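You operate a simulated robot arm through the tools that you are given. There is no shell and no other tool. Be economical: measure what you need, move in short steps, check, and stop when the job is done.

The job below is to be done with a simulated two-armed robot. You get a single attempt, and the scene is never put back.

TASK
Wipe up the spill on the top of the yellow-marked table with the blue cloth and put it back.

The check looks at the end state, three seconds after you hand in, the way a careful person would. Anything else that was tipped, shoved, dropped, spilled or broken makes it a failure. Flat cloth is picked up by pressing the open fingertips on it (5 to 10 N) and closing them slowly along it; thin cloth reads only 2 to 8 mm in the jaws.

THE ROBOT
Two 6-joint arms with two-finger grippers on one trunk, on a base that drives. Base frame: it is fixed to the floor where the robot stands at the start and does not move with it; the origin is under the middle of the robot, x ahead of it, y to its left, z up; the surface under the hand at the start is at about z = 0.765. Lengths are in m, angles in rad, forces in N, time in s.
The left shoulder is at the start at [0.07, 0.176, 1.065], the right one opposite. With the tool pointing down near the work surface each hand reaches from about 0.48 to 0.8 m from the robot's upright axis, wherever it stands, measured 20 degrees to its own side. Payload 2.45 kg a hand.
The tool frame of a hand sits at the grasp point between the pads (the TCP): z along the fingers, y along the line on which they close. The tips reach 0.026 m beyond it. The gripper opens to 0.096 m. The gripper's body begins 0.069 m behind the TCP.
Orientation is told as [roll, pitch, yaw] about the base's x, y, z axes, in that order, counted from this pose: with the fingers straight down and closing along the base's y, the tool's x points along the base's -x, its y along +y and its z along -z.

THE INTERFACE
- The arms move only by the tool apply_moves. It takes "left_targets", "right_targets" or both (then of equal length, played together; a hand with none holds still); each is text: rows parted by semicolons, each of 7 numbers parted by spaces: the shift along the tool's x, y, z in m, then the turn, a rotation vector about the tool's x, y, z in rad, then the opening, from 0 (shut) to 1 (fully open). In form: dx dy dz wx wy wz gripper; .... A call has 1 to 8 rows; each row is the pose to reach, as a shift and turn from the pose commanded when the call began, along the tool's axes at that moment. Rows are played at 5 a second. More than 0.05 m and 0.15 rad between two rows, or a gripper value outside its range, and nothing of the call is played. Where a pose cannot be reached the arm comes as near as it can. A force on the tool above 40 N (or 10 N above the force at the start of the call, whichever is more), or a blocked arm, ends the call early, and 0.2 s more pass. Each finger halts on what it meets, pressing with about 32 N; the grip force reading is that of the motor and also rises with nothing between the fingers. The clock runs only during rows and for 0.2 s after the last one: add rows that repeat a pose to give the fingers time. It gives the time, the measured TCP pose, the force on the tool (base axes), the opening and the grip force at its end, in the units of the frame above (readings bear some noise), with the torque about the TCP (base axes, N m) and any sound that the robot's microphone picked up.
- Cameras (640 x 400 px; columns grow to the right, rows downward): "scene" is now at [0.1314, 0.0315, 1.3633]; the picture's right is [0.28, -0.96, 0.00], its down [-0.61, -0.18, -0.77] and it looks along [0.74, 0.22, -0.64] (base axes); focal length 260 px, centre (320, 200). "left" rides on the left gripper at [0.082, -0.003, -0.098] in its tool frame; the picture's right is [0.04, 1.00, 0.00], its down [-0.73, 0.03, -0.68] and it looks along [-0.68, 0.03, 0.73] (tool axes); focal length 256 px, centre (320, 200). "right" rides on the right gripper at [0.082, 0.003, -0.098] in its tool frame; the picture's right is [-0.04, 1.00, 0.00], its down [-0.73, -0.03, -0.68] and it looks along [-0.68, -0.03, 0.73] (tool axes); focal length 256 px, centre (320, 200). There is no depth. A picture from a camera that has moved, and an enlarged one, comes with that camera's place and axes in the base frame and with its lens. The place of the scene camera against the robot may be out by one fixed shift of up to 0.025 m in any direction.
- camera(camera): a new picture of that camera. No time passes.
- slide_trunk(by): slides the trunk up (or, below 0, down) by that many m; the arms and the scene camera ride with it, the base frame stays. It gives what a move gives, with no picture.
- base_move(legs): drives the robot by 1 to 6 legs, each [ahead, left, turn to the left] in m, m and rad, along the robot's own axes; the way and the turn of a leg run together, so that a leg with both is an arc; at most 1.5 m and 3.142 rad a leg. The arms and the cameras ride along, it lands a little off, and it stops where it bumps. It gives what a move gives.
- pan_tilt(pan, tilt): turns the head with the scene camera to pan (to the left, within 1.501 rad either way) and tilt (down, from -0.506 to 1.204), counted from straight ahead of the robot. It gives what a move gives.
- zoom(camera, box): a new picture of the part [left, top, right, bottom] of that camera's present view, enlarged. No time passes.
- finish_job(): hands the job in; it is judged then, once.

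Work in short steps. Places have to be worked out from the pictures, the camera data and where the tool is seen: move nearer, look again, correct. Check each grasp and each placing, and mend what went wrong. You have 120 turns and 100 pictures in all, those below and enlarged ones among them. Open the grippers and draw the arms clear of the work before you hand the job in, unless the task says otherwise; then end with one line.

The tools are called as name(argument=value, ...) on one line, values as JSON. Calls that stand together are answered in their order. apply_moves: Moves the arms, as the interface text tells. Its arguments: {"type":"object","properties":{"left_targets":{"type":"string"},"right_targets":{"type":"string"}},"required":[]} The other tools are called the same way: slide_trunk (by) slides the trunk up or down; base_move (legs) drives the base; pan_tilt (pan, tilt) turns the head that bears the scene camera; camera (camera) takes a picture; zoom (camera, box) takes an enlarged picture of a part of a camera's view; finish_job () hands the job in.

At the start:

```text
t: 0.0
left_tool_pos: [0.5646, 0.3461, 0.9923]
left_orientation: [0.0, 0.0, 0.001]
left_contact_force: [0.9, 0.6, 0.2]
left_torque: [-0.03, 0.02, -0.01]
left_grip_width: 0.0962
left_finger_force: 0.1
right_tool_pos: [0.6385, -0.0838, 0.9544]
right_orientation: [-0.001, -0.002, 0.0]
right_contact_force: [1.0, 0.1, 0.2]
right_torque: [-0.01, 0.03, 0.0]
right_grip_width: 0.0961
right_finger_force: 0.0
trunk travel left (down, up): [-0.55, 0.29]
robot x, y, heading: [0.0006, 0.0012, -0.001]
head pan, tilt: [0.288, 0.691]
```

scene: 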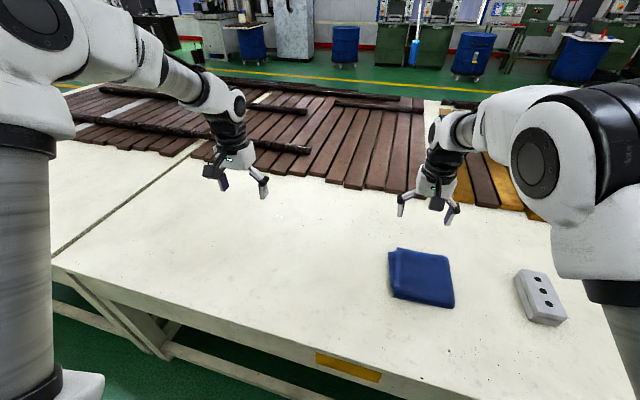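
right: 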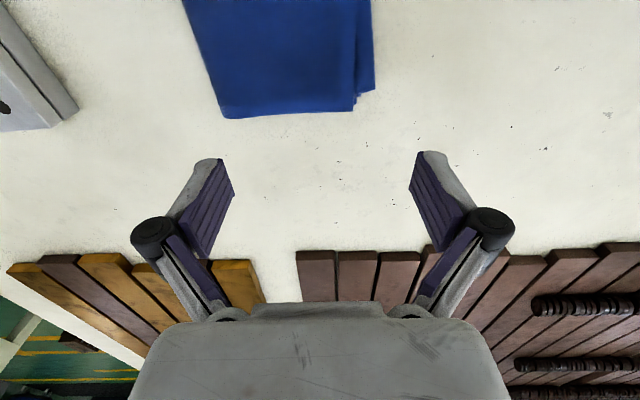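
left: 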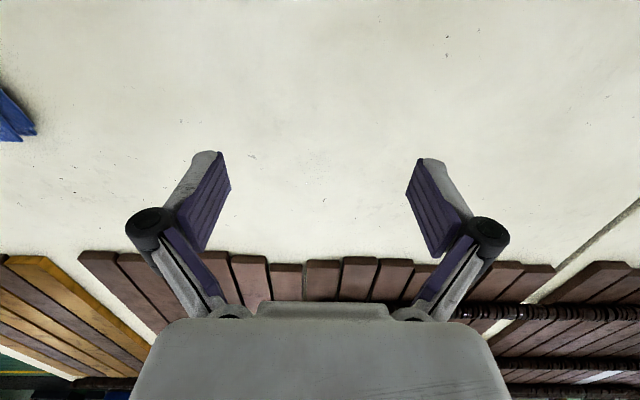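

The front table carries a yellow mark on its edge, with a blue cloth and a grey block on top, but I see no spill yet. I'll zoom in on the table.

zoom(camera="scene", box=[60, 130, 380, 330])

zoom(camera="scene", box=[320, 180, 640, 380])

```text
2.00 times, centred on (220, 230) of scene
camera zoom: at [0.1314, 0.0315, 1.3633], right [0.28, -0.96, 0.0], down [-0.61, -0.18, -0.77], along [0.74, 0.22, -0.64], focal length 520 px, centre (520, 140)
```

zoom: 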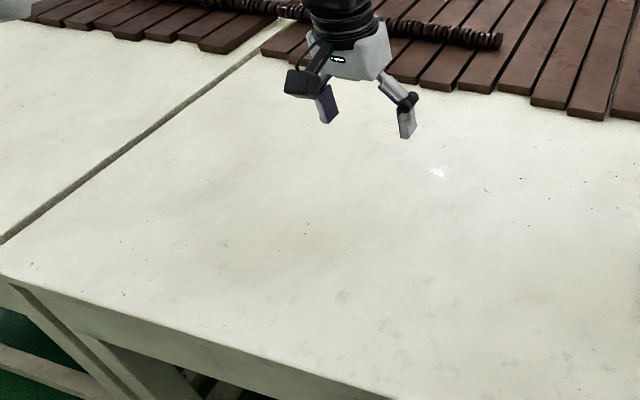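

```text
2.00 times, centred on (480, 280) of scene
camera zoom: at [0.1314, 0.0315, 1.3633], right [0.28, -0.96, 0.0], down [-0.61, -0.18, -0.77], along [0.74, 0.22, -0.64], focal length 520 px, centre (0, 40)
```

zoom: 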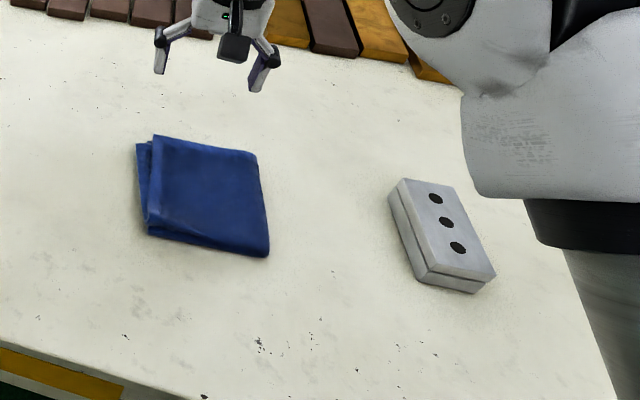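

There is a faint glossy spot near zoom (440,172), about (0.70, 0.34) in base, possibly a clear spill. I'll zoom closer on it and check the left camera too.

zoom(camera="scene", box=[220, 175, 380, 275])

zoom(camera="left", box=[160, 60, 480, 260])

pan_tilt(pan=-0.5, tilt=0.69)

camera(camera="scene")

pan_tilt(pan=0.9, tilt=0.69)

camera(camera="scene")

```text
4.00 times, centred on (300, 225) of scene
camera zoom: at [0.1314, 0.0315, 1.3633], right [0.28, -0.96, 0.0], down [-0.61, -0.18, -0.77], along [0.74, 0.22, -0.64], focal length 1040 px, centre (400, 100)
```

zoom: 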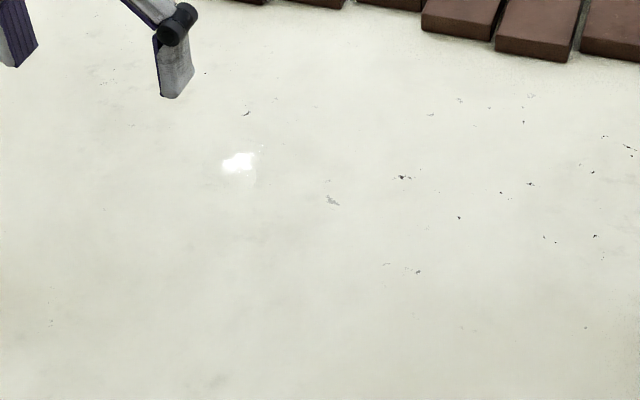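

```text
2.00 times, centred on (320, 160) of left
camera zoom: at [0.4837, 0.3428, 1.0901], right [-0.04, 1.0, 0.0], down [0.73, 0.03, 0.68], along [0.68, 0.03, -0.73], focal length 512 px, centre (320, 280)
```

zoom: 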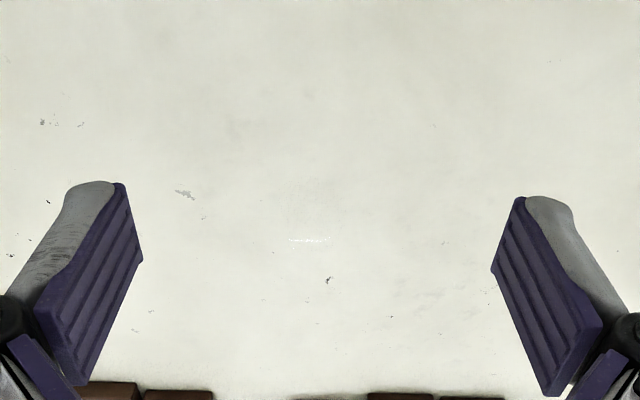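

```text
t: 1.1
left_tool_pos: [0.5646, 0.3469, 0.993]
left_orientation: [0.001, -0.001, -0.001]
left_contact_force: [-0.7, 0.9, -0.4]
left_torque: [0.04, -0.01, 0.0]
left_grip_width: 0.0962
left_finger_force: 0.0
right_tool_pos: [0.6392, -0.0839, 0.9541]
right_orientation: [0.0, -0.001, 0.0]
right_contact_force: [-0.6, -0.8, -0.7]
right_torque: [0.03, 0.01, 0.03]
right_grip_width: 0.0959
right_finger_force: 0.1
trunk travel left (down, up): [-0.55, 0.29]
robot x, y, heading: [-0.0009, 0.0006, -0.003]
head pan, tilt: [-0.499, 0.689]
```

```text
92 pictures are left
camera scene: at [0.1246, -0.0335, 1.3634], right [-0.48, -0.88, 0.0], down [-0.56, 0.3, -0.77], along [0.68, -0.37, -0.64], focal length 260 px, centre (320, 200)
```

scene: 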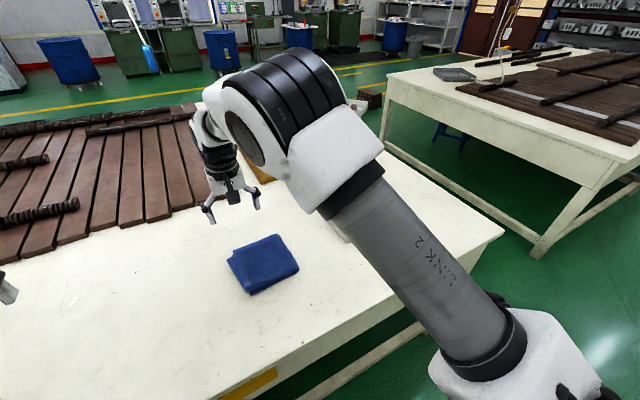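

```text
t: 2.6
left_tool_pos: [0.5652, 0.3481, 0.9924]
left_orientation: [0.0, -0.001, -0.001]
left_contact_force: [-0.5, 0.6, -0.5]
left_torque: [-0.01, -0.03, -0.03]
left_grip_width: 0.0958
left_finger_force: 0.2
right_tool_pos: [0.6385, -0.0839, 0.9549]
right_orientation: [0.002, -0.002, 0.0]
right_contact_force: [-0.7, 0.1, -0.4]
right_torque: [0.0, -0.02, -0.01]
right_grip_width: 0.096
right_finger_force: 0.0
trunk travel left (down, up): [-0.55, 0.29]
robot x, y, heading: [0.0017, 0.0008, -0.0]
head pan, tilt: [0.901, 0.689]
```

```text
91 pictures are left
camera scene: at [0.1027, 0.0741, 1.3634], right [0.78, -0.62, 0.0], down [-0.4, -0.5, -0.77], along [0.48, 0.6, -0.64], focal length 260 px, centre (320, 200)
```

scene: 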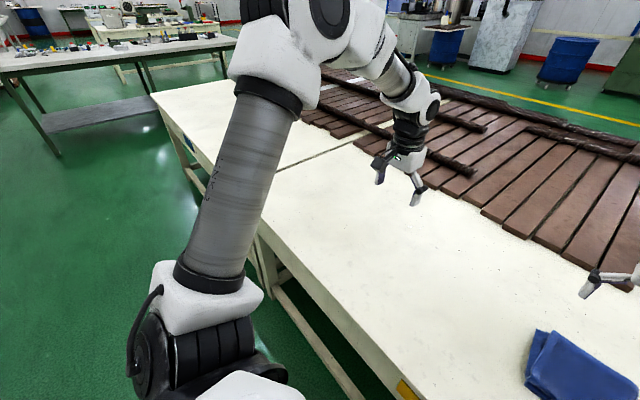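

The glint appears in two views, near (0.70–0.74, 0.345), so it's likely a clear puddle. I'll zoom both cameras for its outline.

zoom(camera="left", box=[240, 120, 400, 220])

zoom(camera="scene", box=[360, 170, 520, 270])

```text
4.00 times, centred on (320, 170) of left
camera zoom: at [0.4838, 0.3428, 1.0901], right [-0.04, 1.0, 0.0], down [0.73, 0.03, 0.68], along [0.68, 0.03, -0.73], focal length 1024 px, centre (320, 320)
```

zoom: 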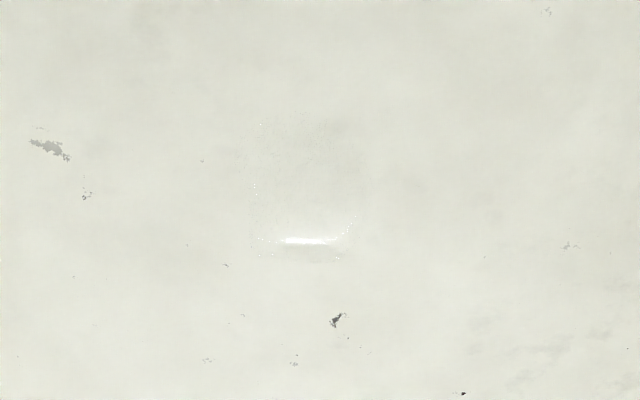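

```text
4.00 times, centred on (440, 220) of scene
camera zoom: at [0.1027, 0.0741, 1.3634], right [0.78, -0.62, 0.0], down [-0.4, -0.5, -0.77], along [0.48, 0.6, -0.64], focal length 1040 px, centre (-160, 120)
```

zoom: 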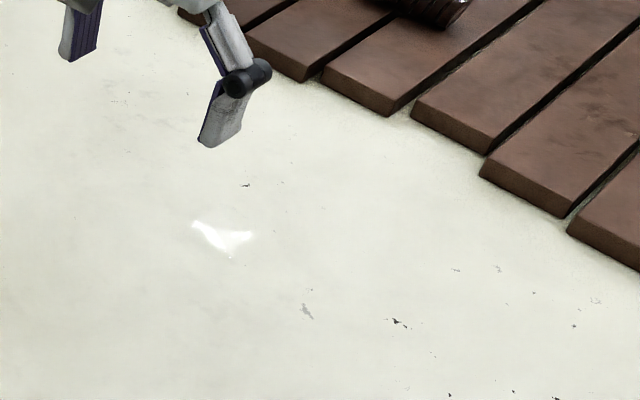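

The puddle outline in the left view spans about x 0.684–0.754, y 0.326–0.369. The cloth is at about (0.58, -0.10), and the left hand can reach both, so I'll move the right hand up and out to its side first.

apply_moves(right_targets="0 0 -0.045 0 0 0 1; 0 -0.04 -0.07 0 0 0 1; 0 -0.085 -0.09 0 0 0 1; 0 -0.13 -0.1 0 0 0 1; 0 -0.175 -0.11 0 0 0 1; 0 -0.22 -0.12 0 0 0 1; 0 -0.265 -0.12 0 0 0 1; 0 -0.30 -0.12 0 0 0 1")

pan_tilt(pan=0.1, tilt=0.85)

camera(camera="scene")

zoom(camera="right", box=[0, 0, 640, 400])

```text
t: 4.5
left_tool_pos: [0.5653, 0.3457, 0.9943]
left_orientation: [0.0, 0.001, 0.0]
left_contact_force: [1.3, -0.6, 0.0]
left_torque: [0.01, 0.02, 0.0]
left_grip_width: 0.0961
left_finger_force: 0.0
right_tool_pos: [0.6378, -0.3889, 1.0741]
right_orientation: [0.002, 0.001, 0.001]
right_contact_force: [0.1, -0.1, -0.7]
right_torque: [0.02, -0.01, 0.01]
right_grip_width: 0.096
right_finger_force: 0.1
trunk travel left (down, up): [-0.55, 0.29]
robot x, y, heading: [-0.0021, 0.0032, -0.001]
head pan, tilt: [0.901, 0.689]
```

```text
t: 5.6
left_tool_pos: [0.5646, 0.3466, 0.993]
left_orientation: [0.0, 0.0, -0.001]
left_contact_force: [0.7, 0.6, 0.2]
left_torque: [-0.04, 0.02, 0.01]
left_grip_width: 0.0958
left_finger_force: 0.1
right_tool_pos: [0.6368, -0.3867, 1.0741]
right_orientation: [0.0, 0.001, 0.0]
right_contact_force: [-0.1, 0.0, -0.3]
right_torque: [0.03, -0.01, -0.03]
right_grip_width: 0.0958
right_finger_force: 0.0
trunk travel left (down, up): [-0.55, 0.29]
robot x, y, heading: [-0.0033, 0.0006, 0.002]
head pan, tilt: [0.099, 0.85]
```

```text
88 pictures are left
camera scene: at [0.1275, 0.0151, 1.3503], right [0.1, -0.99, 0.0], down [-0.75, -0.08, -0.66], along [0.66, 0.07, -0.75], focal length 260 px, centre (320, 200)
```

scene: 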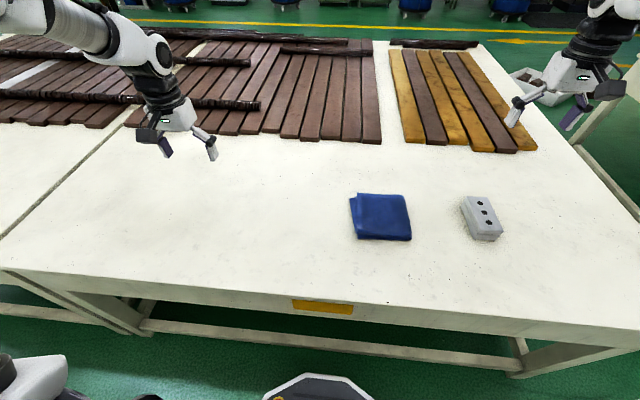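

```text
1.00 times, centred on (320, 200) of right (not enlarged: the box is as wide or as high as the picture)
camera zoom: at [0.5558, -0.3827, 1.1735], right [0.04, 1.0, 0.0], down [0.73, -0.03, 0.68], along [0.68, -0.03, -0.73], focal length 256 px, centre (320, 200)
```

zoom: 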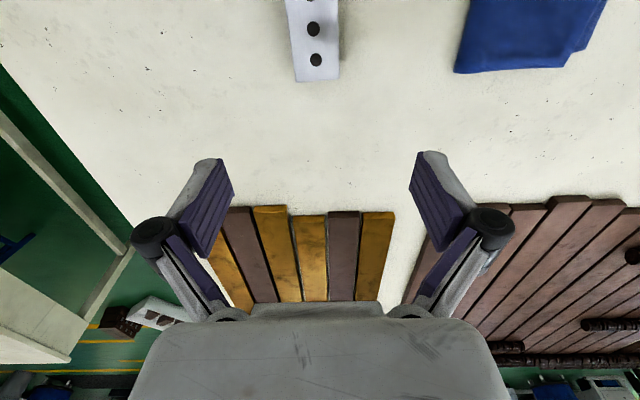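

Cloth is estimated centred at (0.58, -0.105), about 0.15 × 0.13. I'll swing the left hand over it, keeping height, to look closely.

apply_moves(left_targets="0 -0.045 0 0 0 0 1; 0 -0.09 0 0 0 0 1; 0.005 -0.135 0 0 0 0 1; 0.01 -0.18 0 0 0 0 1; 0.015 -0.225 0 0 0 0 1; 0.02 -0.27 0 0 0 0 1; 0.025 -0.315 0 0 0 0 1; 0.03 -0.36 0 0 0 0 1")

apply_moves(left_targets="0 -0.045 0.0 0 0 0 1; 0.0 -0.085 0.03 0 0 0 1; 0.0 -0.085 0.03 0 0 0 1")

camera(camera="left")

camera(camera="scene")

```text
t: 7.6
left_tool_pos: [0.5961, 0.0909, 1.0262]
left_orientation: [-0.082, -0.008, 0.058]
left_contact_force: [0.4, -0.7, 1.2]
left_torque: [0.01, 0.03, 0.03]
left_grip_width: 0.0959
left_finger_force: 0.1
left hand out of reach, approached as far as the arm can: row 6, 7, 8
right_tool_pos: [0.6368, -0.387, 1.0744]
right_orientation: [0.0, 0.002, -0.001]
right_contact_force: [-0.2, 0.3, 0.4]
right_torque: [-0.01, -0.04, -0.03]
right_grip_width: 0.0962
right_finger_force: 0.0
trunk travel left (down, up): [-0.55, 0.29]
robot x, y, heading: [-0.003, -0.0024, 0.004]
head pan, tilt: [0.099, 0.85]
stopped in row 8 (left hand): the arm was blocked; the commanded pose is now the measured one
```

```text
t: 8.6
left_tool_pos: [0.6318, 0.053, 1.0159]
left_orientation: [-0.138, 0.0, 0.11]
left_contact_force: [1.0, 0.2, 0.4]
left_torque: [-0.01, -0.02, -0.01]
left_grip_width: 0.0959
left_finger_force: 0.2
left hand out of reach, approached as far as the arm can: row 2, 3
right_tool_pos: [0.6373, -0.3861, 1.0749]
right_orientation: [0.001, 0.001, 0.0]
right_contact_force: [-0.2, 1.0, 0.2]
right_torque: [-0.01, 0.04, 0.0]
right_grip_width: 0.0959
right_finger_force: 0.0
trunk travel left (down, up): [-0.55, 0.29]
robot x, y, heading: [-0.0044, -0.0001, 0.001]
head pan, tilt: [0.099, 0.85]
stopped in row 3 (left hand): the arm was blocked; the commanded pose is now the measured one
```

```text
86 pictures are left
camera left: at [0.5508, 0.0538, 1.1123], right [-0.15, 0.98, -0.14], down [0.72, 0.2, 0.67], along [0.68, 0.0, -0.73], focal length 256 px, centre (320, 200)
```

left: 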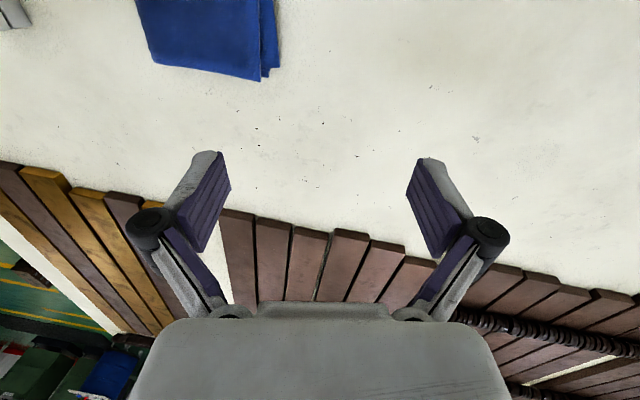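

```text
85 pictures are left
camera scene: at [0.1277, 0.0155, 1.3502], right [0.1, -1.0, 0.0], down [-0.75, -0.07, -0.66], along [0.66, 0.07, -0.75], focal length 260 px, centre (320, 200)
```

scene: 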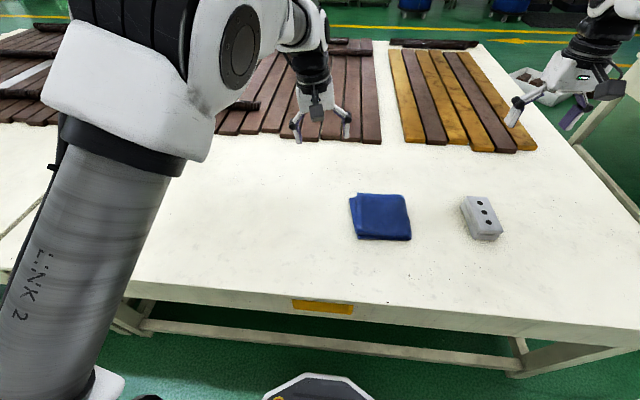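

The left arm cannot cross that far, so I'll use the right hand and drive the base sideways instead. First I'll bring the left hand back to its side.

apply_moves(left_targets="0.005 0.04 -0.006 -0.03 0 0.02 1; 0.01 0.08 -0.012 -0.06 0 0.04 1; 0.015 0.12 -0.017 -0.09 0 0.06 1; 0.02 0.16 -0.023 -0.12 0 0.08 1; 0.025 0.2 -0.028 -0.138 0 0.11 1; 0.03 0.24 -0.034 -0.138 0 0.11 1; 0.033 0.28 -0.04 -0.138 0 0.11 1; 0.035 0.297 -0.041 -0.138 0 0.11 1", right_targets="0.015 0.04 0 0 0 0 1; 0.03 0.08 0 0 0 0 1; 0.045 0.12 0 0 0 0 1; 0.06 0.16 0.02 0 0 0 1; 0.07 0.2 0.04 0 0 0 1; 0.08 0.24 0.07 0 0 0 1; 0.09 0.265 0.1 0 0 0 1; 0.095 0.28 0.13 0 0 0 1")

camera(camera="right")

camera(camera="scene")

```text
refused: row 6 steps farther than a row can; nothing moved
```

```text
84 pictures are left
camera right: at [0.556, -0.3827, 1.1735], right [0.04, 1.0, 0.0], down [0.73, -0.03, 0.68], along [0.68, -0.03, -0.73], focal length 256 px, centre (320, 200)
```

right: 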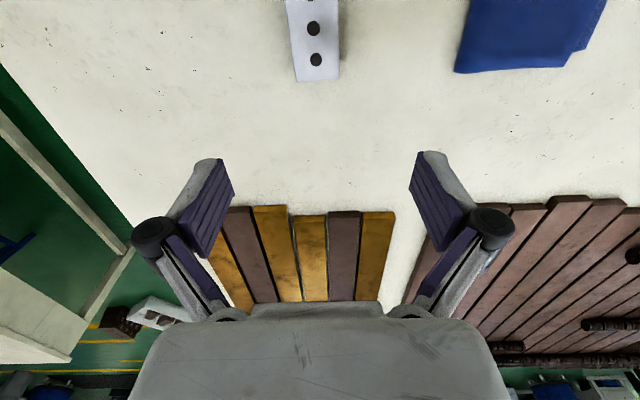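

```text
83 pictures are left
camera scene: at [0.1277, 0.0155, 1.3502], right [0.1, -1.0, 0.0], down [-0.75, -0.07, -0.66], along [0.66, 0.07, -0.75], focal length 260 px, centre (320, 200)
```

scene: 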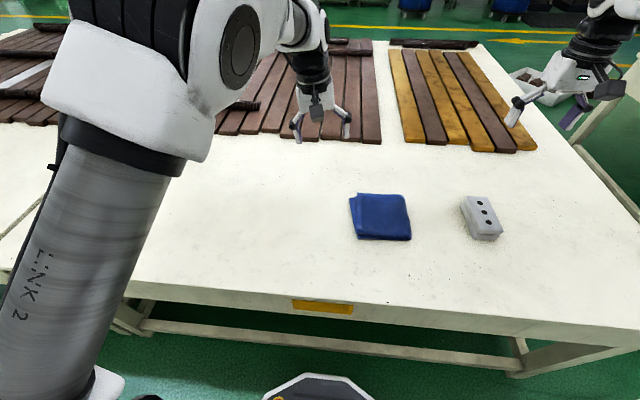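

A right-hand step was too long, so nothing moved. I'll send the same paths with smaller steps.

apply_moves(left_targets="0.005 0.04 -0.006 -0.03 0 0.02 1; 0.01 0.08 -0.012 -0.06 0 0.04 1; 0.015 0.12 -0.017 -0.09 0 0.06 1; 0.02 0.16 -0.023 -0.12 0 0.08 1; 0.025 0.2 -0.028 -0.138 0 0.11 1; 0.03 0.24 -0.034 -0.138 0 0.11 1; 0.033 0.28 -0.04 -0.138 0 0.11 1; 0.035 0.297 -0.041 -0.138 0 0.11 1", right_targets="0.015 0.035 0 0 0 0 1; 0.03 0.07 0 0 0 0 1; 0.045 0.105 0 0 0 0 1; 0.06 0.14 0.01 0 0 0 1; 0.07 0.175 0.03 0 0 0 1; 0.08 0.21 0.05 0 0 0 1; 0.09 0.245 0.07 0 0 0 1; 0.095 0.28 0.09 0 0 0 1")

camera(camera="right")

```text
t: 10.4
left_tool_pos: [0.5647, 0.3459, 1.0164]
left_orientation: [0.009, -0.01, -0.007]
left_contact_force: [0.8, -0.2, 0.9]
left_torque: [0.01, 0.0, 0.0]
left_grip_width: 0.0959
left_finger_force: 0.1
right_tool_pos: [0.5469, -0.1176, 0.9931]
right_orientation: [0.052, -0.006, -0.033]
right_contact_force: [0.4, -0.4, -0.5]
right_torque: [0.0, 0.0, 0.0]
right_grip_width: 0.096
right_finger_force: 0.0
trunk travel left (down, up): [-0.55, 0.29]
robot x, y, heading: [0.0015, 0.0, -0.002]
head pan, tilt: [0.099, 0.85]
```

```text
82 pictures are left
camera right: at [0.4644, -0.1154, 1.0918], right [0.07, 1.0, 0.05], down [0.73, -0.09, 0.68], along [0.68, -0.01, -0.73], focal length 256 px, centre (320, 200)
```

right: 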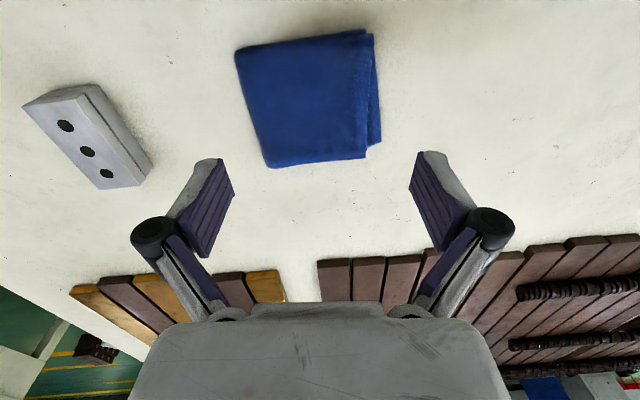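

Wrist view puts the cloth at x 0.525–0.683, y -0.19 to -0.05, centre about (0.604, -0.122). I'll move the right hand above the centre, level it, half-close the jaw and descend to about 0.05 m above the cloth.

apply_moves(right_targets="-0.02 -0.002 0.02 0.025 0.003 -0.016 0.5; -0.04 -0.004 0.05 0.05 0.006 -0.033 0.5; -0.057 -0.006 0.085 0.052 0.006 -0.033 0.5; -0.057 -0.006 0.115 0.052 0.006 -0.033 0.5; -0.057 -0.006 0.14 0.052 0.006 -0.033 0.5; -0.057 -0.006 0.14 0.052 0.006 -0.033 0.5")

camera(camera="right")

camera(camera="scene")

```text
t: 11.8
left_tool_pos: [0.5632, 0.3472, 1.0164]
left_orientation: [0.007, -0.008, -0.003]
left_contact_force: [-0.3, 0.7, -0.2]
left_torque: [-0.01, -0.01, 0.01]
left_grip_width: 0.096
left_finger_force: 0.0
right_tool_pos: [0.5994, -0.1134, 0.8426]
right_orientation: [-0.052, 0.007, 0.035]
right_contact_force: [-0.2, 0.2, 0.4]
right_torque: [0.02, 0.0, 0.01]
right_grip_width: 0.0477
right_finger_force: 0.1
trunk travel left (down, up): [-0.55, 0.29]
robot x, y, heading: [0.0008, -0.0022, 0.001]
head pan, tilt: [0.099, 0.85]
```

```text
81 pictures are left
camera right: at [0.5173, -0.1061, 0.943], right [0.01, 1.0, -0.05], down [0.74, 0.03, 0.67], along [0.68, -0.04, -0.74], focal length 256 px, centre (320, 200)
```

right: 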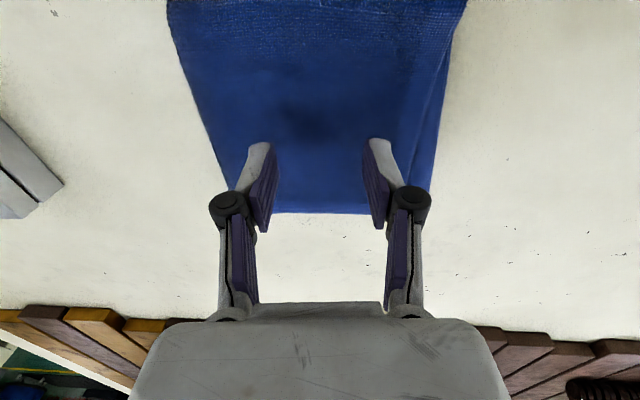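

```text
80 pictures are left
camera scene: at [0.1269, 0.0151, 1.3503], right [0.1, -1.0, 0.0], down [-0.75, -0.07, -0.66], along [0.66, 0.07, -0.75], focal length 260 px, centre (320, 200)
```

scene: 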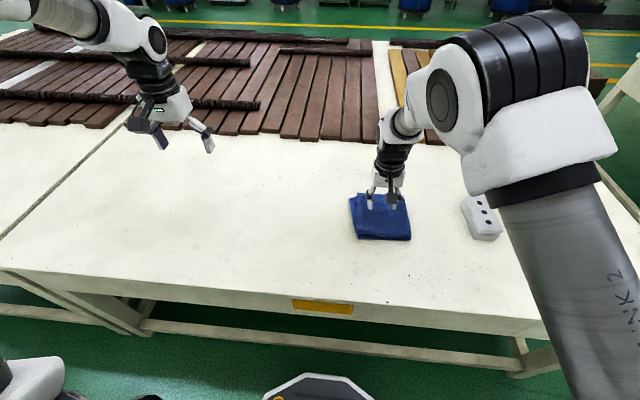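

My level correction overshot (the earlier reading hadn't settled), so I'll undo it while centring, then lower toward the cloth.

apply_moves(right_targets="0 -0.004 0 -0.052 -0.006 0.033 0.5; 0 -0.009 0.005 -0.052 -0.006 0.033 0.5; 0 -0.009 0.01 -0.052 -0.006 0.033 0.5; 0 -0.009 0.015 -0.052 -0.006 0.033 0.5; 0 -0.009 0.015 -0.052 -0.006 0.033 0.5")

camera(camera="right")

```text
t: 13.0
left_tool_pos: [0.5646, 0.3471, 1.0168]
left_orientation: [0.007, -0.009, -0.005]
left_contact_force: [-0.1, 0.0, 0.3]
left_torque: [-0.01, -0.01, 0.02]
left_grip_width: 0.096
left_finger_force: 0.2
right_tool_pos: [0.5996, -0.1238, 0.8306]
right_orientation: [-0.001, -0.001, 0.001]
right_contact_force: [0.8, -0.2, -0.1]
right_torque: [0.0, 0.02, 0.02]
right_grip_width: 0.0481
right_finger_force: 0.1
trunk travel left (down, up): [-0.55, 0.29]
robot x, y, heading: [0.0031, 0.0008, 0.003]
head pan, tilt: [0.099, 0.85]
```

```text
79 pictures are left
camera right: at [0.5179, -0.1185, 0.9287], right [0.04, 1.0, 0.0], down [0.73, -0.03, 0.68], along [0.68, -0.03, -0.73], focal length 256 px, centre (320, 200)
```

right: 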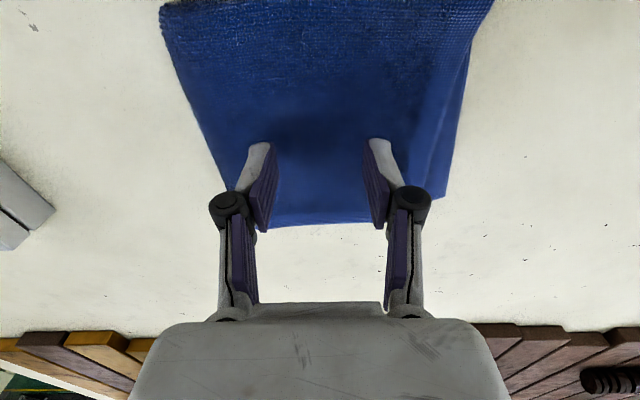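

Level and centred, tips at about 0.805. I'll step down gently to feel contact.

apply_moves(right_targets="0 0 0.004 0 0 0 0.5; 0 0 0.008 0 0 0 0.5; 0 0 0.012 0 0 0 0.5; 0 0 0.016 0 0 0 0.5; 0 0 0.016 0 0 0 0.5")

```text
t: 14.2
left_tool_pos: [0.5649, 0.3469, 1.0164]
left_orientation: [0.006, -0.009, -0.005]
left_contact_force: [0.6, 0.6, -0.3]
left_torque: [0.02, -0.03, -0.02]
left_grip_width: 0.096
left_finger_force: 0.1
right_tool_pos: [0.5996, -0.1239, 0.8121]
right_orientation: [-0.001, 0.0, -0.001]
right_contact_force: [0.1, 0.4, 0.3]
right_torque: [0.01, 0.01, -0.01]
right_grip_width: 0.0483
right_finger_force: 0.1
trunk travel left (down, up): [-0.55, 0.29]
robot x, y, heading: [-0.0006, -0.0038, 0.002]
head pan, tilt: [0.099, 0.85]
```

No contact yet with tips at 0.786; I'll continue down in 3 mm steps.

apply_moves(right_targets="0 0 0.003 0 0 0 0.5; 0 0 0.006 0 0 0 0.5; 0 0 0.009 0 0 0 0.5; 0 0 0.009 0 0 0 0.5")

```text
t: 15.2
left_tool_pos: [0.564, 0.3459, 1.0164]
left_orientation: [0.007, -0.01, -0.005]
left_contact_force: [0.5, 1.0, 0.1]
left_torque: [0.0, -0.02, 0.0]
left_grip_width: 0.0958
left_finger_force: 0.1
right_tool_pos: [0.6004, -0.123, 0.8051]
right_orientation: [0.001, -0.001, -0.001]
right_contact_force: [1.1, 0.5, 2.5]
right_torque: [-0.02, 0.0, 0.0]
right_grip_width: 0.048
right_finger_force: 0.1
trunk travel left (down, up): [-0.55, 0.29]
robot x, y, heading: [-0.0001, 0.0011, 0.001]
head pan, tilt: [0.099, 0.85]
```

Contact has begun: 2.5 N with tips near 0.779. I'll press a bit further.

apply_moves(right_targets="0 0 0.002 0 0 0 0.5; 0 0 0.003 0 0 0 0.5; 0 0 0.003 0 0 0 0.5")

```text
t: 16.0
left_tool_pos: [0.5632, 0.3471, 1.0169]
left_orientation: [0.005, -0.01, -0.005]
left_contact_force: [-0.1, 0.7, -0.7]
left_torque: [0.02, 0.02, 0.01]
left_grip_width: 0.0961
left_finger_force: 0.1
right_tool_pos: [0.5994, -0.1233, 0.8026]
right_orientation: [0.0, 0.001, 0.001]
right_contact_force: [1.0, -0.2, 5.6]
right_torque: [-0.01, -0.04, -0.02]
right_grip_width: 0.0484
right_finger_force: 0.3
trunk travel left (down, up): [-0.55, 0.29]
robot x, y, heading: [-0.0021, 0.0033, -0.003]
head pan, tilt: [0.099, 0.85]
```

5.6 N now; I'll add 1 mm and close slowly.

apply_moves(right_targets="0 0 0.001 0 0 0 0.48; 0 0 0.001 0 0 0 0.45; 0 0 0.001 0 0 0 0.42; 0 0 0.001 0 0 0 0.39; 0 0 0.001 0 0 0 0.36; 0 0 0.001 0 0 0 0.33; 0 0 0.001 0 0 0 0.3; 0 0 0.001 0 0 0 0.27")

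apply_moves(right_targets="0 0 0 0 0 0 0.24; 0 0 0 0 0 0 0.21; 0 0 0 0 0 0 0.18; 0 0 0 0 0 0 0.14; 0 0 0 0 0 0 0.1; 0 0 0 0 0 0 0.05; 0 0 0 0 0 0 0; 0 0 0 0 0 0 0")

camera(camera="right")

```text
t: 17.8
left_tool_pos: [0.5631, 0.3466, 1.016]
left_orientation: [0.007, -0.01, -0.005]
left_contact_force: [-0.1, 0.3, -0.9]
left_torque: [0.01, 0.0, -0.01]
left_grip_width: 0.096
left_finger_force: 0.0
right_tool_pos: [0.5989, -0.1224, 0.8018]
right_orientation: [0.0, -0.003, -0.001]
right_contact_force: [-0.1, -0.4, 14.2]
right_torque: [0.01, -0.02, -0.06]
right_grip_width: 0.0245
right_finger_force: 0.0
trunk travel left (down, up): [-0.55, 0.29]
robot x, y, heading: [-0.0012, -0.0017, -0.003]
head pan, tilt: [0.099, 0.85]
```

```text
t: 19.6
left_tool_pos: [0.5634, 0.3476, 1.0173]
left_orientation: [0.005, -0.01, -0.007]
left_contact_force: [-0.6, 0.5, -0.2]
left_torque: [0.02, 0.0, -0.05]
left_grip_width: 0.096
left_finger_force: 0.1
right_tool_pos: [0.5979, -0.1229, 0.8018]
right_orientation: [-0.002, -0.001, 0.001]
right_contact_force: [-0.5, 1.1, 12.6]
right_torque: [0.03, 0.03, 0.01]
right_grip_width: 0.0116
right_finger_force: 32.5
trunk travel left (down, up): [-0.55, 0.29]
robot x, y, heading: [0.0016, 0.0007, -0.0]
head pan, tilt: [0.099, 0.85]
```

```text
78 pictures are left
camera right: at [0.5168, -0.1189, 0.9012], right [0.04, 1.0, 0.0], down [0.73, -0.03, 0.68], along [0.68, -0.03, -0.73], focal length 256 px, centre (320, 200)
```

right: 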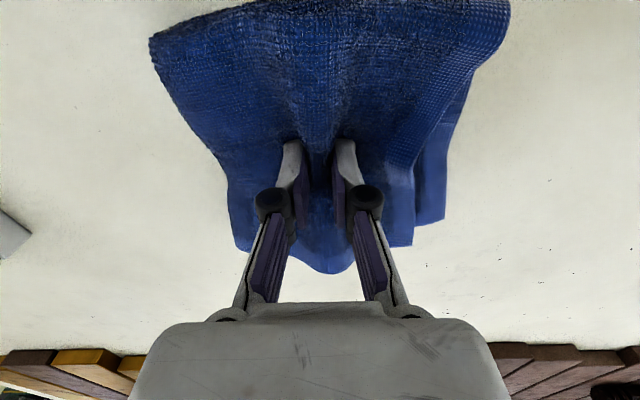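

The jaws hold a fold of 11.6 mm at 32 N. I'll lift slowly and look.

apply_moves(right_targets="0 0 -0.015 0 0 0 0; 0 0 -0.03 0 0 0 0; 0 0 -0.045 0 0 0 0; 0 0 -0.06 0 0 0 0; 0 0 -0.08 0 0 0 0; 0 0 -0.1 0 0 0 0; 0 0 -0.1 0 0 0 0")

camera(camera="right")

zoom(camera="scene", box=[280, 130, 480, 255])

```text
t: 21.2
left_tool_pos: [0.5637, 0.3466, 1.0158]
left_orientation: [0.007, -0.009, -0.006]
left_contact_force: [0.1, 0.4, 0.4]
left_torque: [0.01, 0.0, 0.0]
left_grip_width: 0.096
left_finger_force: 0.0
right_tool_pos: [0.6002, -0.1242, 0.8997]
right_orientation: [0.0, -0.002, -0.001]
right_contact_force: [0.1, -0.5, -0.9]
right_torque: [-0.01, 0.0, 0.01]
right_grip_width: 0.0109
right_finger_force: 32.4
trunk travel left (down, up): [-0.55, 0.29]
robot x, y, heading: [0.0008, 0.0004, 0.0]
head pan, tilt: [0.099, 0.85]
```

```text
77 pictures are left
camera right: at [0.5188, -0.1202, 0.999], right [0.04, 1.0, 0.0], down [0.73, -0.03, 0.68], along [0.68, -0.03, -0.73], focal length 256 px, centre (320, 200)
```

right: 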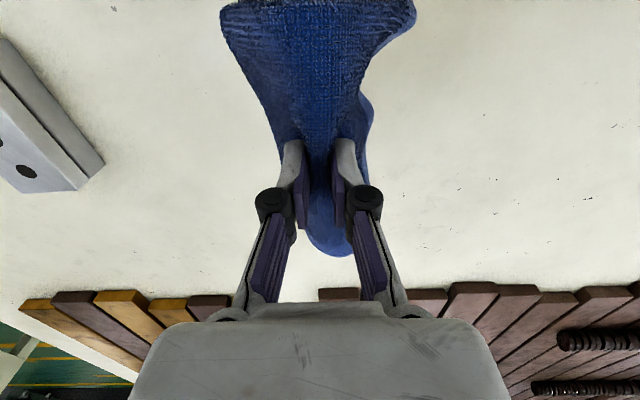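

```text
3.20 times, centred on (380, 192) of scene
camera zoom: at [0.1278, 0.015, 1.3502], right [0.1, -1.0, 0.0], down [-0.75, -0.07, -0.66], along [0.66, 0.07, -0.75], focal length 832 px, centre (128, 224)
```

zoom: 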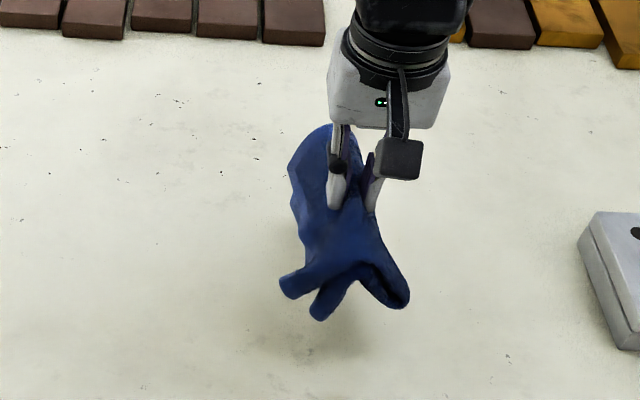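

The whole cloth is held in a compact bunch, clear of the table. I'll drive the base 0.48 m left to bring the spill into the right hand's reach.

base_move(legs=[[0, 0.24, 0], [0, 0.24, 0]])

pan_tilt(pan=-0.2, tilt=0.8)

camera(camera="scene")

camera(camera="right")

```text
t: 24.3
left_tool_pos: [0.5607, 0.8272, 1.0162]
left_orientation: [0.007, -0.007, 0.0]
left_contact_force: [-0.5, 0.9, -0.3]
left_torque: [-0.03, 0.0, -0.01]
left_grip_width: 0.0959
left_finger_force: 0.1
right_tool_pos: [0.5982, 0.3565, 0.8992]
right_orientation: [-0.001, 0.0, 0.002]
right_contact_force: [0.1, 0.5, -0.3]
right_torque: [0.06, -0.03, 0.0]
right_grip_width: 0.0111
right_finger_force: 32.0
trunk travel left (down, up): [-0.55, 0.29]
robot x, y, heading: [-0.0017, 0.4764, 0.005]
head pan, tilt: [0.099, 0.85]
```

```text
t: 25.1
left_tool_pos: [0.5605, 0.8258, 1.0163]
left_orientation: [0.009, -0.009, -0.003]
left_contact_force: [0.8, -0.3, -0.4]
left_torque: [0.02, 0.01, 0.01]
left_grip_width: 0.0962
left_finger_force: 0.0
right_tool_pos: [0.5994, 0.3554, 0.8998]
right_orientation: [0.0, -0.002, 0.004]
right_contact_force: [0.8, 0.7, -0.3]
right_torque: [0.03, -0.03, 0.0]
right_grip_width: 0.011
right_finger_force: 32.2
trunk travel left (down, up): [-0.55, 0.29]
robot x, y, heading: [-0.0035, 0.4808, 0.004]
head pan, tilt: [-0.201, 0.799]
```

```text
75 pictures are left
camera scene: at [0.127, 0.4688, 1.3543], right [-0.19, -0.98, 0.0], down [-0.7, 0.14, -0.7], along [0.68, -0.14, -0.72], focal length 260 px, centre (320, 200)
```

scene: 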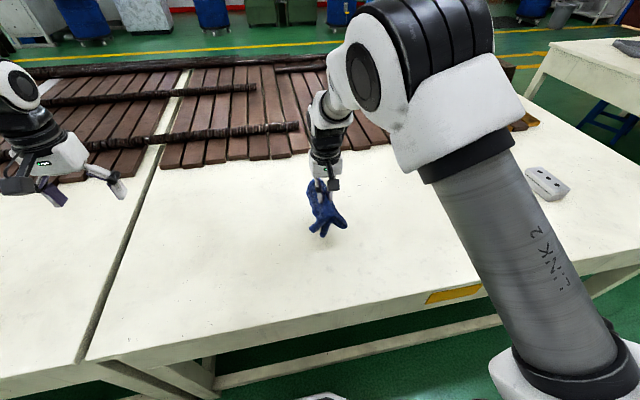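

```text
74 pictures are left
camera right: at [0.5173, 0.3592, 0.9989], right [0.04, 1.0, 0.0], down [0.73, -0.03, 0.68], along [0.68, -0.02, -0.73], focal length 256 px, centre (320, 200)
```

right: 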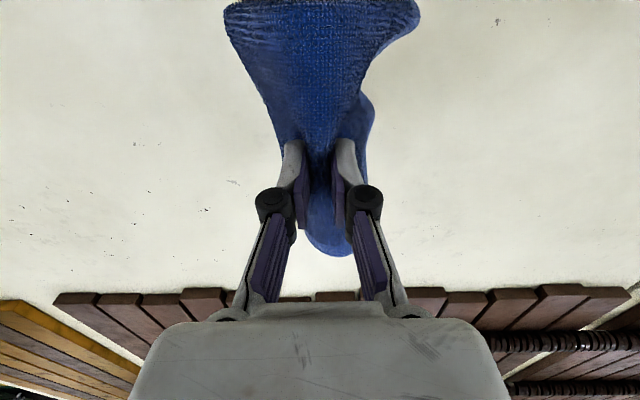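

The base shifted 0.48 m as wanted. I'll zoom the scene to re-check the puddle's location before wiping.

zoom(camera="scene", box=[270, 140, 400, 221])

zoom(camera="right", box=[160, 130, 480, 330])

```text
4.92 times, centred on (335, 180) of scene
camera zoom: at [0.127, 0.4688, 1.3543], right [-0.19, -0.98, 0.0], down [-0.7, 0.14, -0.7], along [0.68, -0.14, -0.72], focal length 1280 px, centre (246, 296)
```

zoom: 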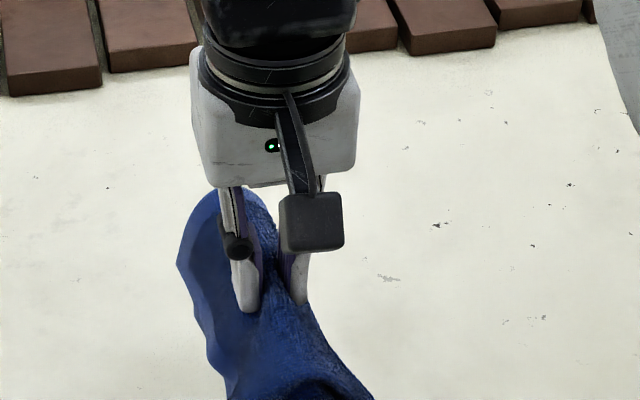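

```text
2.00 times, centred on (320, 230) of right
camera zoom: at [0.5173, 0.3592, 0.9989], right [0.04, 1.0, 0.0], down [0.73, -0.03, 0.68], along [0.68, -0.02, -0.73], focal length 512 px, centre (320, 140)
```

zoom: 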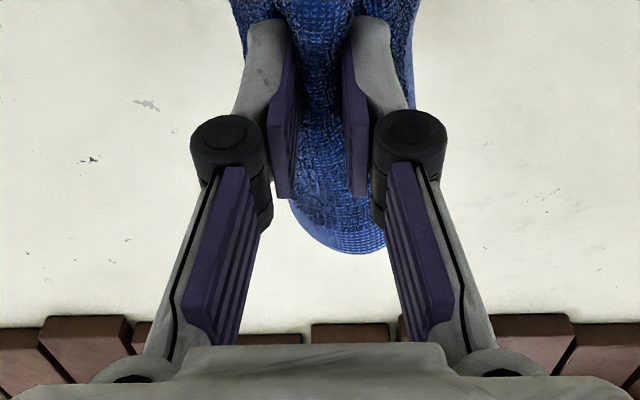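

A table fleck triangulates identically in both wrist views (0.70, 0.25), so the puddle position (0.719, 0.347) is trustworthy. I'll move over it and lower to just above contact.

apply_moves(right_targets="-0.04 -0.004 0 0 0 0 0; -0.08 -0.008 0 0 0 0 0; -0.12 -0.008 0.0 0 0 0 0; -0.12 -0.008 0.02 0 0 0 0; -0.12 -0.008 0.04 0 0 0 0; -0.12 -0.008 0.06 0 0 0 0; -0.12 -0.008 0.07 0 0 0 0; -0.12 -0.008 0.07 0 0 0 0")

camera(camera="right")

zoom(camera="scene", box=[270, 120, 400, 201])

```text
t: 26.9
left_tool_pos: [0.5602, 0.8265, 1.0168]
left_orientation: [0.009, -0.009, 0.0]
left_contact_force: [0.1, -0.2, 0.6]
left_torque: [0.0, 0.0, -0.01]
left_grip_width: 0.0959
left_finger_force: 0.1
right_tool_pos: [0.7191, 0.3468, 0.8302]
right_orientation: [-0.002, 0.0, 0.002]
right_contact_force: [-1.2, 1.3, 0.5]
right_torque: [0.06, -0.02, 0.02]
right_grip_width: 0.011
right_finger_force: 31.6
trunk travel left (down, up): [-0.55, 0.29]
robot x, y, heading: [-0.0008, 0.4775, 0.005]
head pan, tilt: [-0.201, 0.799]
```

```text
71 pictures are left
camera right: at [0.6374, 0.3497, 0.9284], right [0.04, 1.0, 0.0], down [0.73, -0.03, 0.68], along [0.68, -0.02, -0.73], focal length 256 px, centre (320, 200)
```

right: 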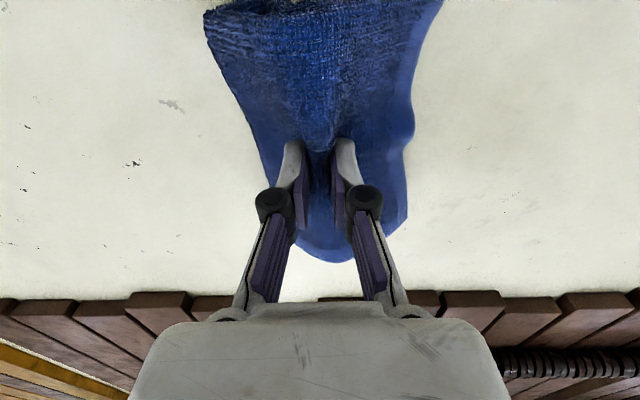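

```text
4.92 times, centred on (335, 160) of scene
camera zoom: at [0.1271, 0.4689, 1.3543], right [-0.2, -0.98, 0.0], down [-0.7, 0.14, -0.7], along [0.68, -0.14, -0.72], focal length 1280 px, centre (246, 394)
```

zoom: 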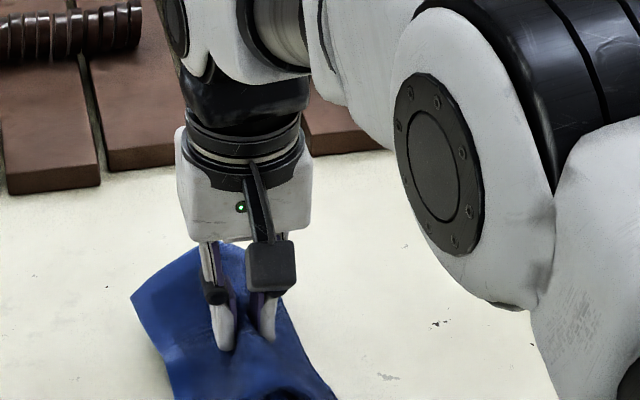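

Cloth is touching down over the puddle. I'll lower until there's pressing force.

apply_moves(right_targets="0 0 0.006 0 0 0 0; 0 0 0.012 0 0 0 0; 0 0 0.017 0 0 0 0; 0 0 0.02 0 0 0 0; 0 0 0.02 0 0 0 0")

```text
t: 28.1
left_tool_pos: [0.5602, 0.8266, 1.0174]
left_orientation: [0.008, -0.011, -0.002]
left_contact_force: [0.0, 0.4, 0.5]
left_torque: [0.04, -0.01, 0.02]
left_grip_width: 0.096
left_finger_force: 0.1
right_tool_pos: [0.7189, 0.348, 0.8105]
right_orientation: [0.0, -0.002, 0.004]
right_contact_force: [3.1, -0.4, 12.7]
right_torque: [0.08, -0.14, -0.04]
right_grip_width: 0.0113
right_finger_force: 31.8
trunk travel left (down, up): [-0.55, 0.29]
robot x, y, heading: [-0.0019, 0.4769, 0.005]
head pan, tilt: [-0.201, 0.799]
```

12.7 N of pressing through the cloth. I'll now wipe in strokes over the puddle with margin.

apply_moves(right_targets="0.025 0 0 0 0 0 0; 0.05 0 0 0 0 0 0; 0.05 -0.03 0 0 0 0 0; 0.02 -0.035 0 0 0 0 0; -0.01 -0.035 0 0 0 0 0; -0.04 -0.035 0 0 0 0 0; -0.05 -0.01 0 0 0 0 0; -0.05 0.015 0 0 0 0 0")

apply_moves(right_targets="0 0.02 0 0 0 0 0; 0.03 0.02 0 0 0 0 0; 0.06 0.02 0 0 0 0 0; 0.09 0.02 0 0 0 0 0; 0.1 -0.005 0 0 0 0 0; 0.07 -0.015 0 0 0 0 0; 0.04 -0.015 0 0 0 0 0; 0.01 -0.015 0 0 0 0 0")

camera(camera="right")

```text
t: 29.9
left_tool_pos: [0.5606, 0.8278, 1.0166]
left_orientation: [0.008, -0.009, -0.002]
left_contact_force: [-1.0, 0.3, 0.0]
left_torque: [-0.01, 0.03, -0.02]
left_grip_width: 0.0959
left_finger_force: 0.1
right_tool_pos: [0.748, 0.3455, 0.8112]
right_orientation: [0.0, 0.001, 0.005]
right_contact_force: [-0.6, 0.1, 3.0]
right_torque: [0.03, 0.0, -0.03]
right_grip_width: 0.0109
right_finger_force: 32.2
right hand out of reach, approached as far as the arm can: row 6, 7, 8
trunk travel left (down, up): [-0.55, 0.29]
robot x, y, heading: [-0.001, 0.4718, 0.007]
head pan, tilt: [-0.201, 0.799]
```

```text
t: 31.7
left_tool_pos: [0.56, 0.8273, 1.0158]
left_orientation: [0.008, -0.009, 0.0]
left_contact_force: [0.5, 0.2, 0.5]
left_torque: [0.03, 0.02, 0.03]
left_grip_width: 0.096
left_finger_force: 0.0
right_tool_pos: [0.7475, 0.33, 0.8136]
right_orientation: [0.0, 0.001, 0.003]
right_contact_force: [0.1, 1.6, 3.7]
right_torque: [0.12, 0.0, -0.02]
right_grip_width: 0.0114
right_finger_force: 32.1
right hand out of reach, approached as far as the arm can: row 1, 2, 3, 4, 5, 6, 7, 8
trunk travel left (down, up): [-0.55, 0.29]
robot x, y, heading: [-0.0025, 0.4783, 0.008]
head pan, tilt: [-0.201, 0.799]
```

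```text
69 pictures are left
camera right: at [0.6664, 0.3348, 0.913], right [0.04, 1.0, 0.0], down [0.73, -0.03, 0.68], along [0.68, -0.02, -0.73], focal length 256 px, centre (320, 200)
```

right: 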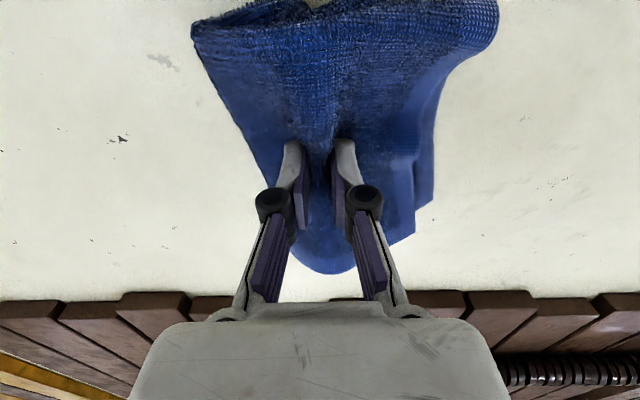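

The arm hit its reach limit at x ≈ 0.75, though the cloth extends farther. I'll lift and draw back to look at the puddle.

apply_moves(right_targets="0.02 0 -0.02 0 0 0 0; 0.04 0 -0.05 0 0 0 0; 0.07 0 -0.09 0 0 0 0; 0.11 0 -0.11 0 0 0 0; 0.15 0 -0.13 0 0 0 0; 0.18 0.0 -0.15 0 0 0 0; 0.2 0 -0.17 0 0 0 0; 0.2 0 -0.17 0 0 0 0")

camera(camera="right")

zoom(camera="scene", box=[240, 100, 440, 225])

```text
t: 33.5
left_tool_pos: [0.5603, 0.8253, 1.0166]
left_orientation: [0.006, -0.009, -0.001]
left_contact_force: [-0.6, -0.1, -0.3]
left_torque: [0.02, 0.02, -0.02]
left_grip_width: 0.0959
left_finger_force: 0.0
right_tool_pos: [0.7102, 0.3551, 1.0204]
right_orientation: [-0.011, 0.075, 0.001]
right_contact_force: [-0.2, 0.7, -0.1]
right_torque: [0.08, 0.01, -0.01]
right_grip_width: 0.0108
right_finger_force: 31.4
right hand out of reach, approached as far as the arm can: row 1, 2, 3, 4, 5, 6, 7, 8
trunk travel left (down, up): [-0.55, 0.29]
robot x, y, heading: [-0.0033, 0.4756, 0.002]
head pan, tilt: [-0.201, 0.799]
```

```text
68 pictures are left
camera right: at [0.6367, 0.3602, 1.1262], right [0.04, 1.0, -0.01], down [0.78, -0.02, 0.62], along [0.62, -0.03, -0.78], focal length 256 px, centre (320, 200)
```

right: 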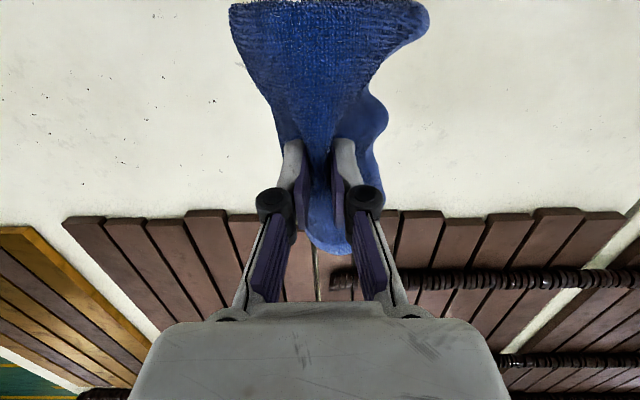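

```text
3.20 times, centred on (340, 162) of scene
camera zoom: at [0.1274, 0.4687, 1.3541], right [-0.19, -0.98, 0.0], down [-0.7, 0.14, -0.7], along [0.68, -0.14, -0.72], focal length 832 px, centre (256, 320)
```

zoom: 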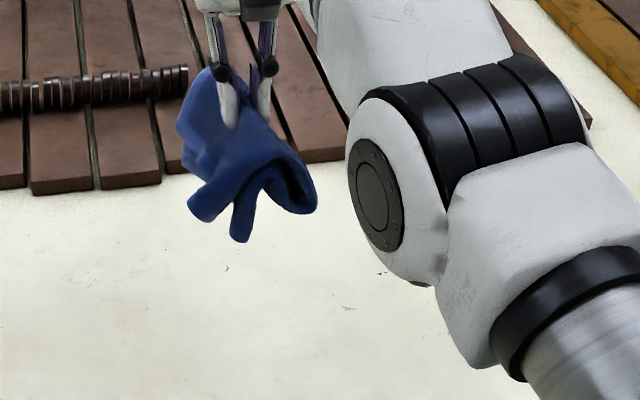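

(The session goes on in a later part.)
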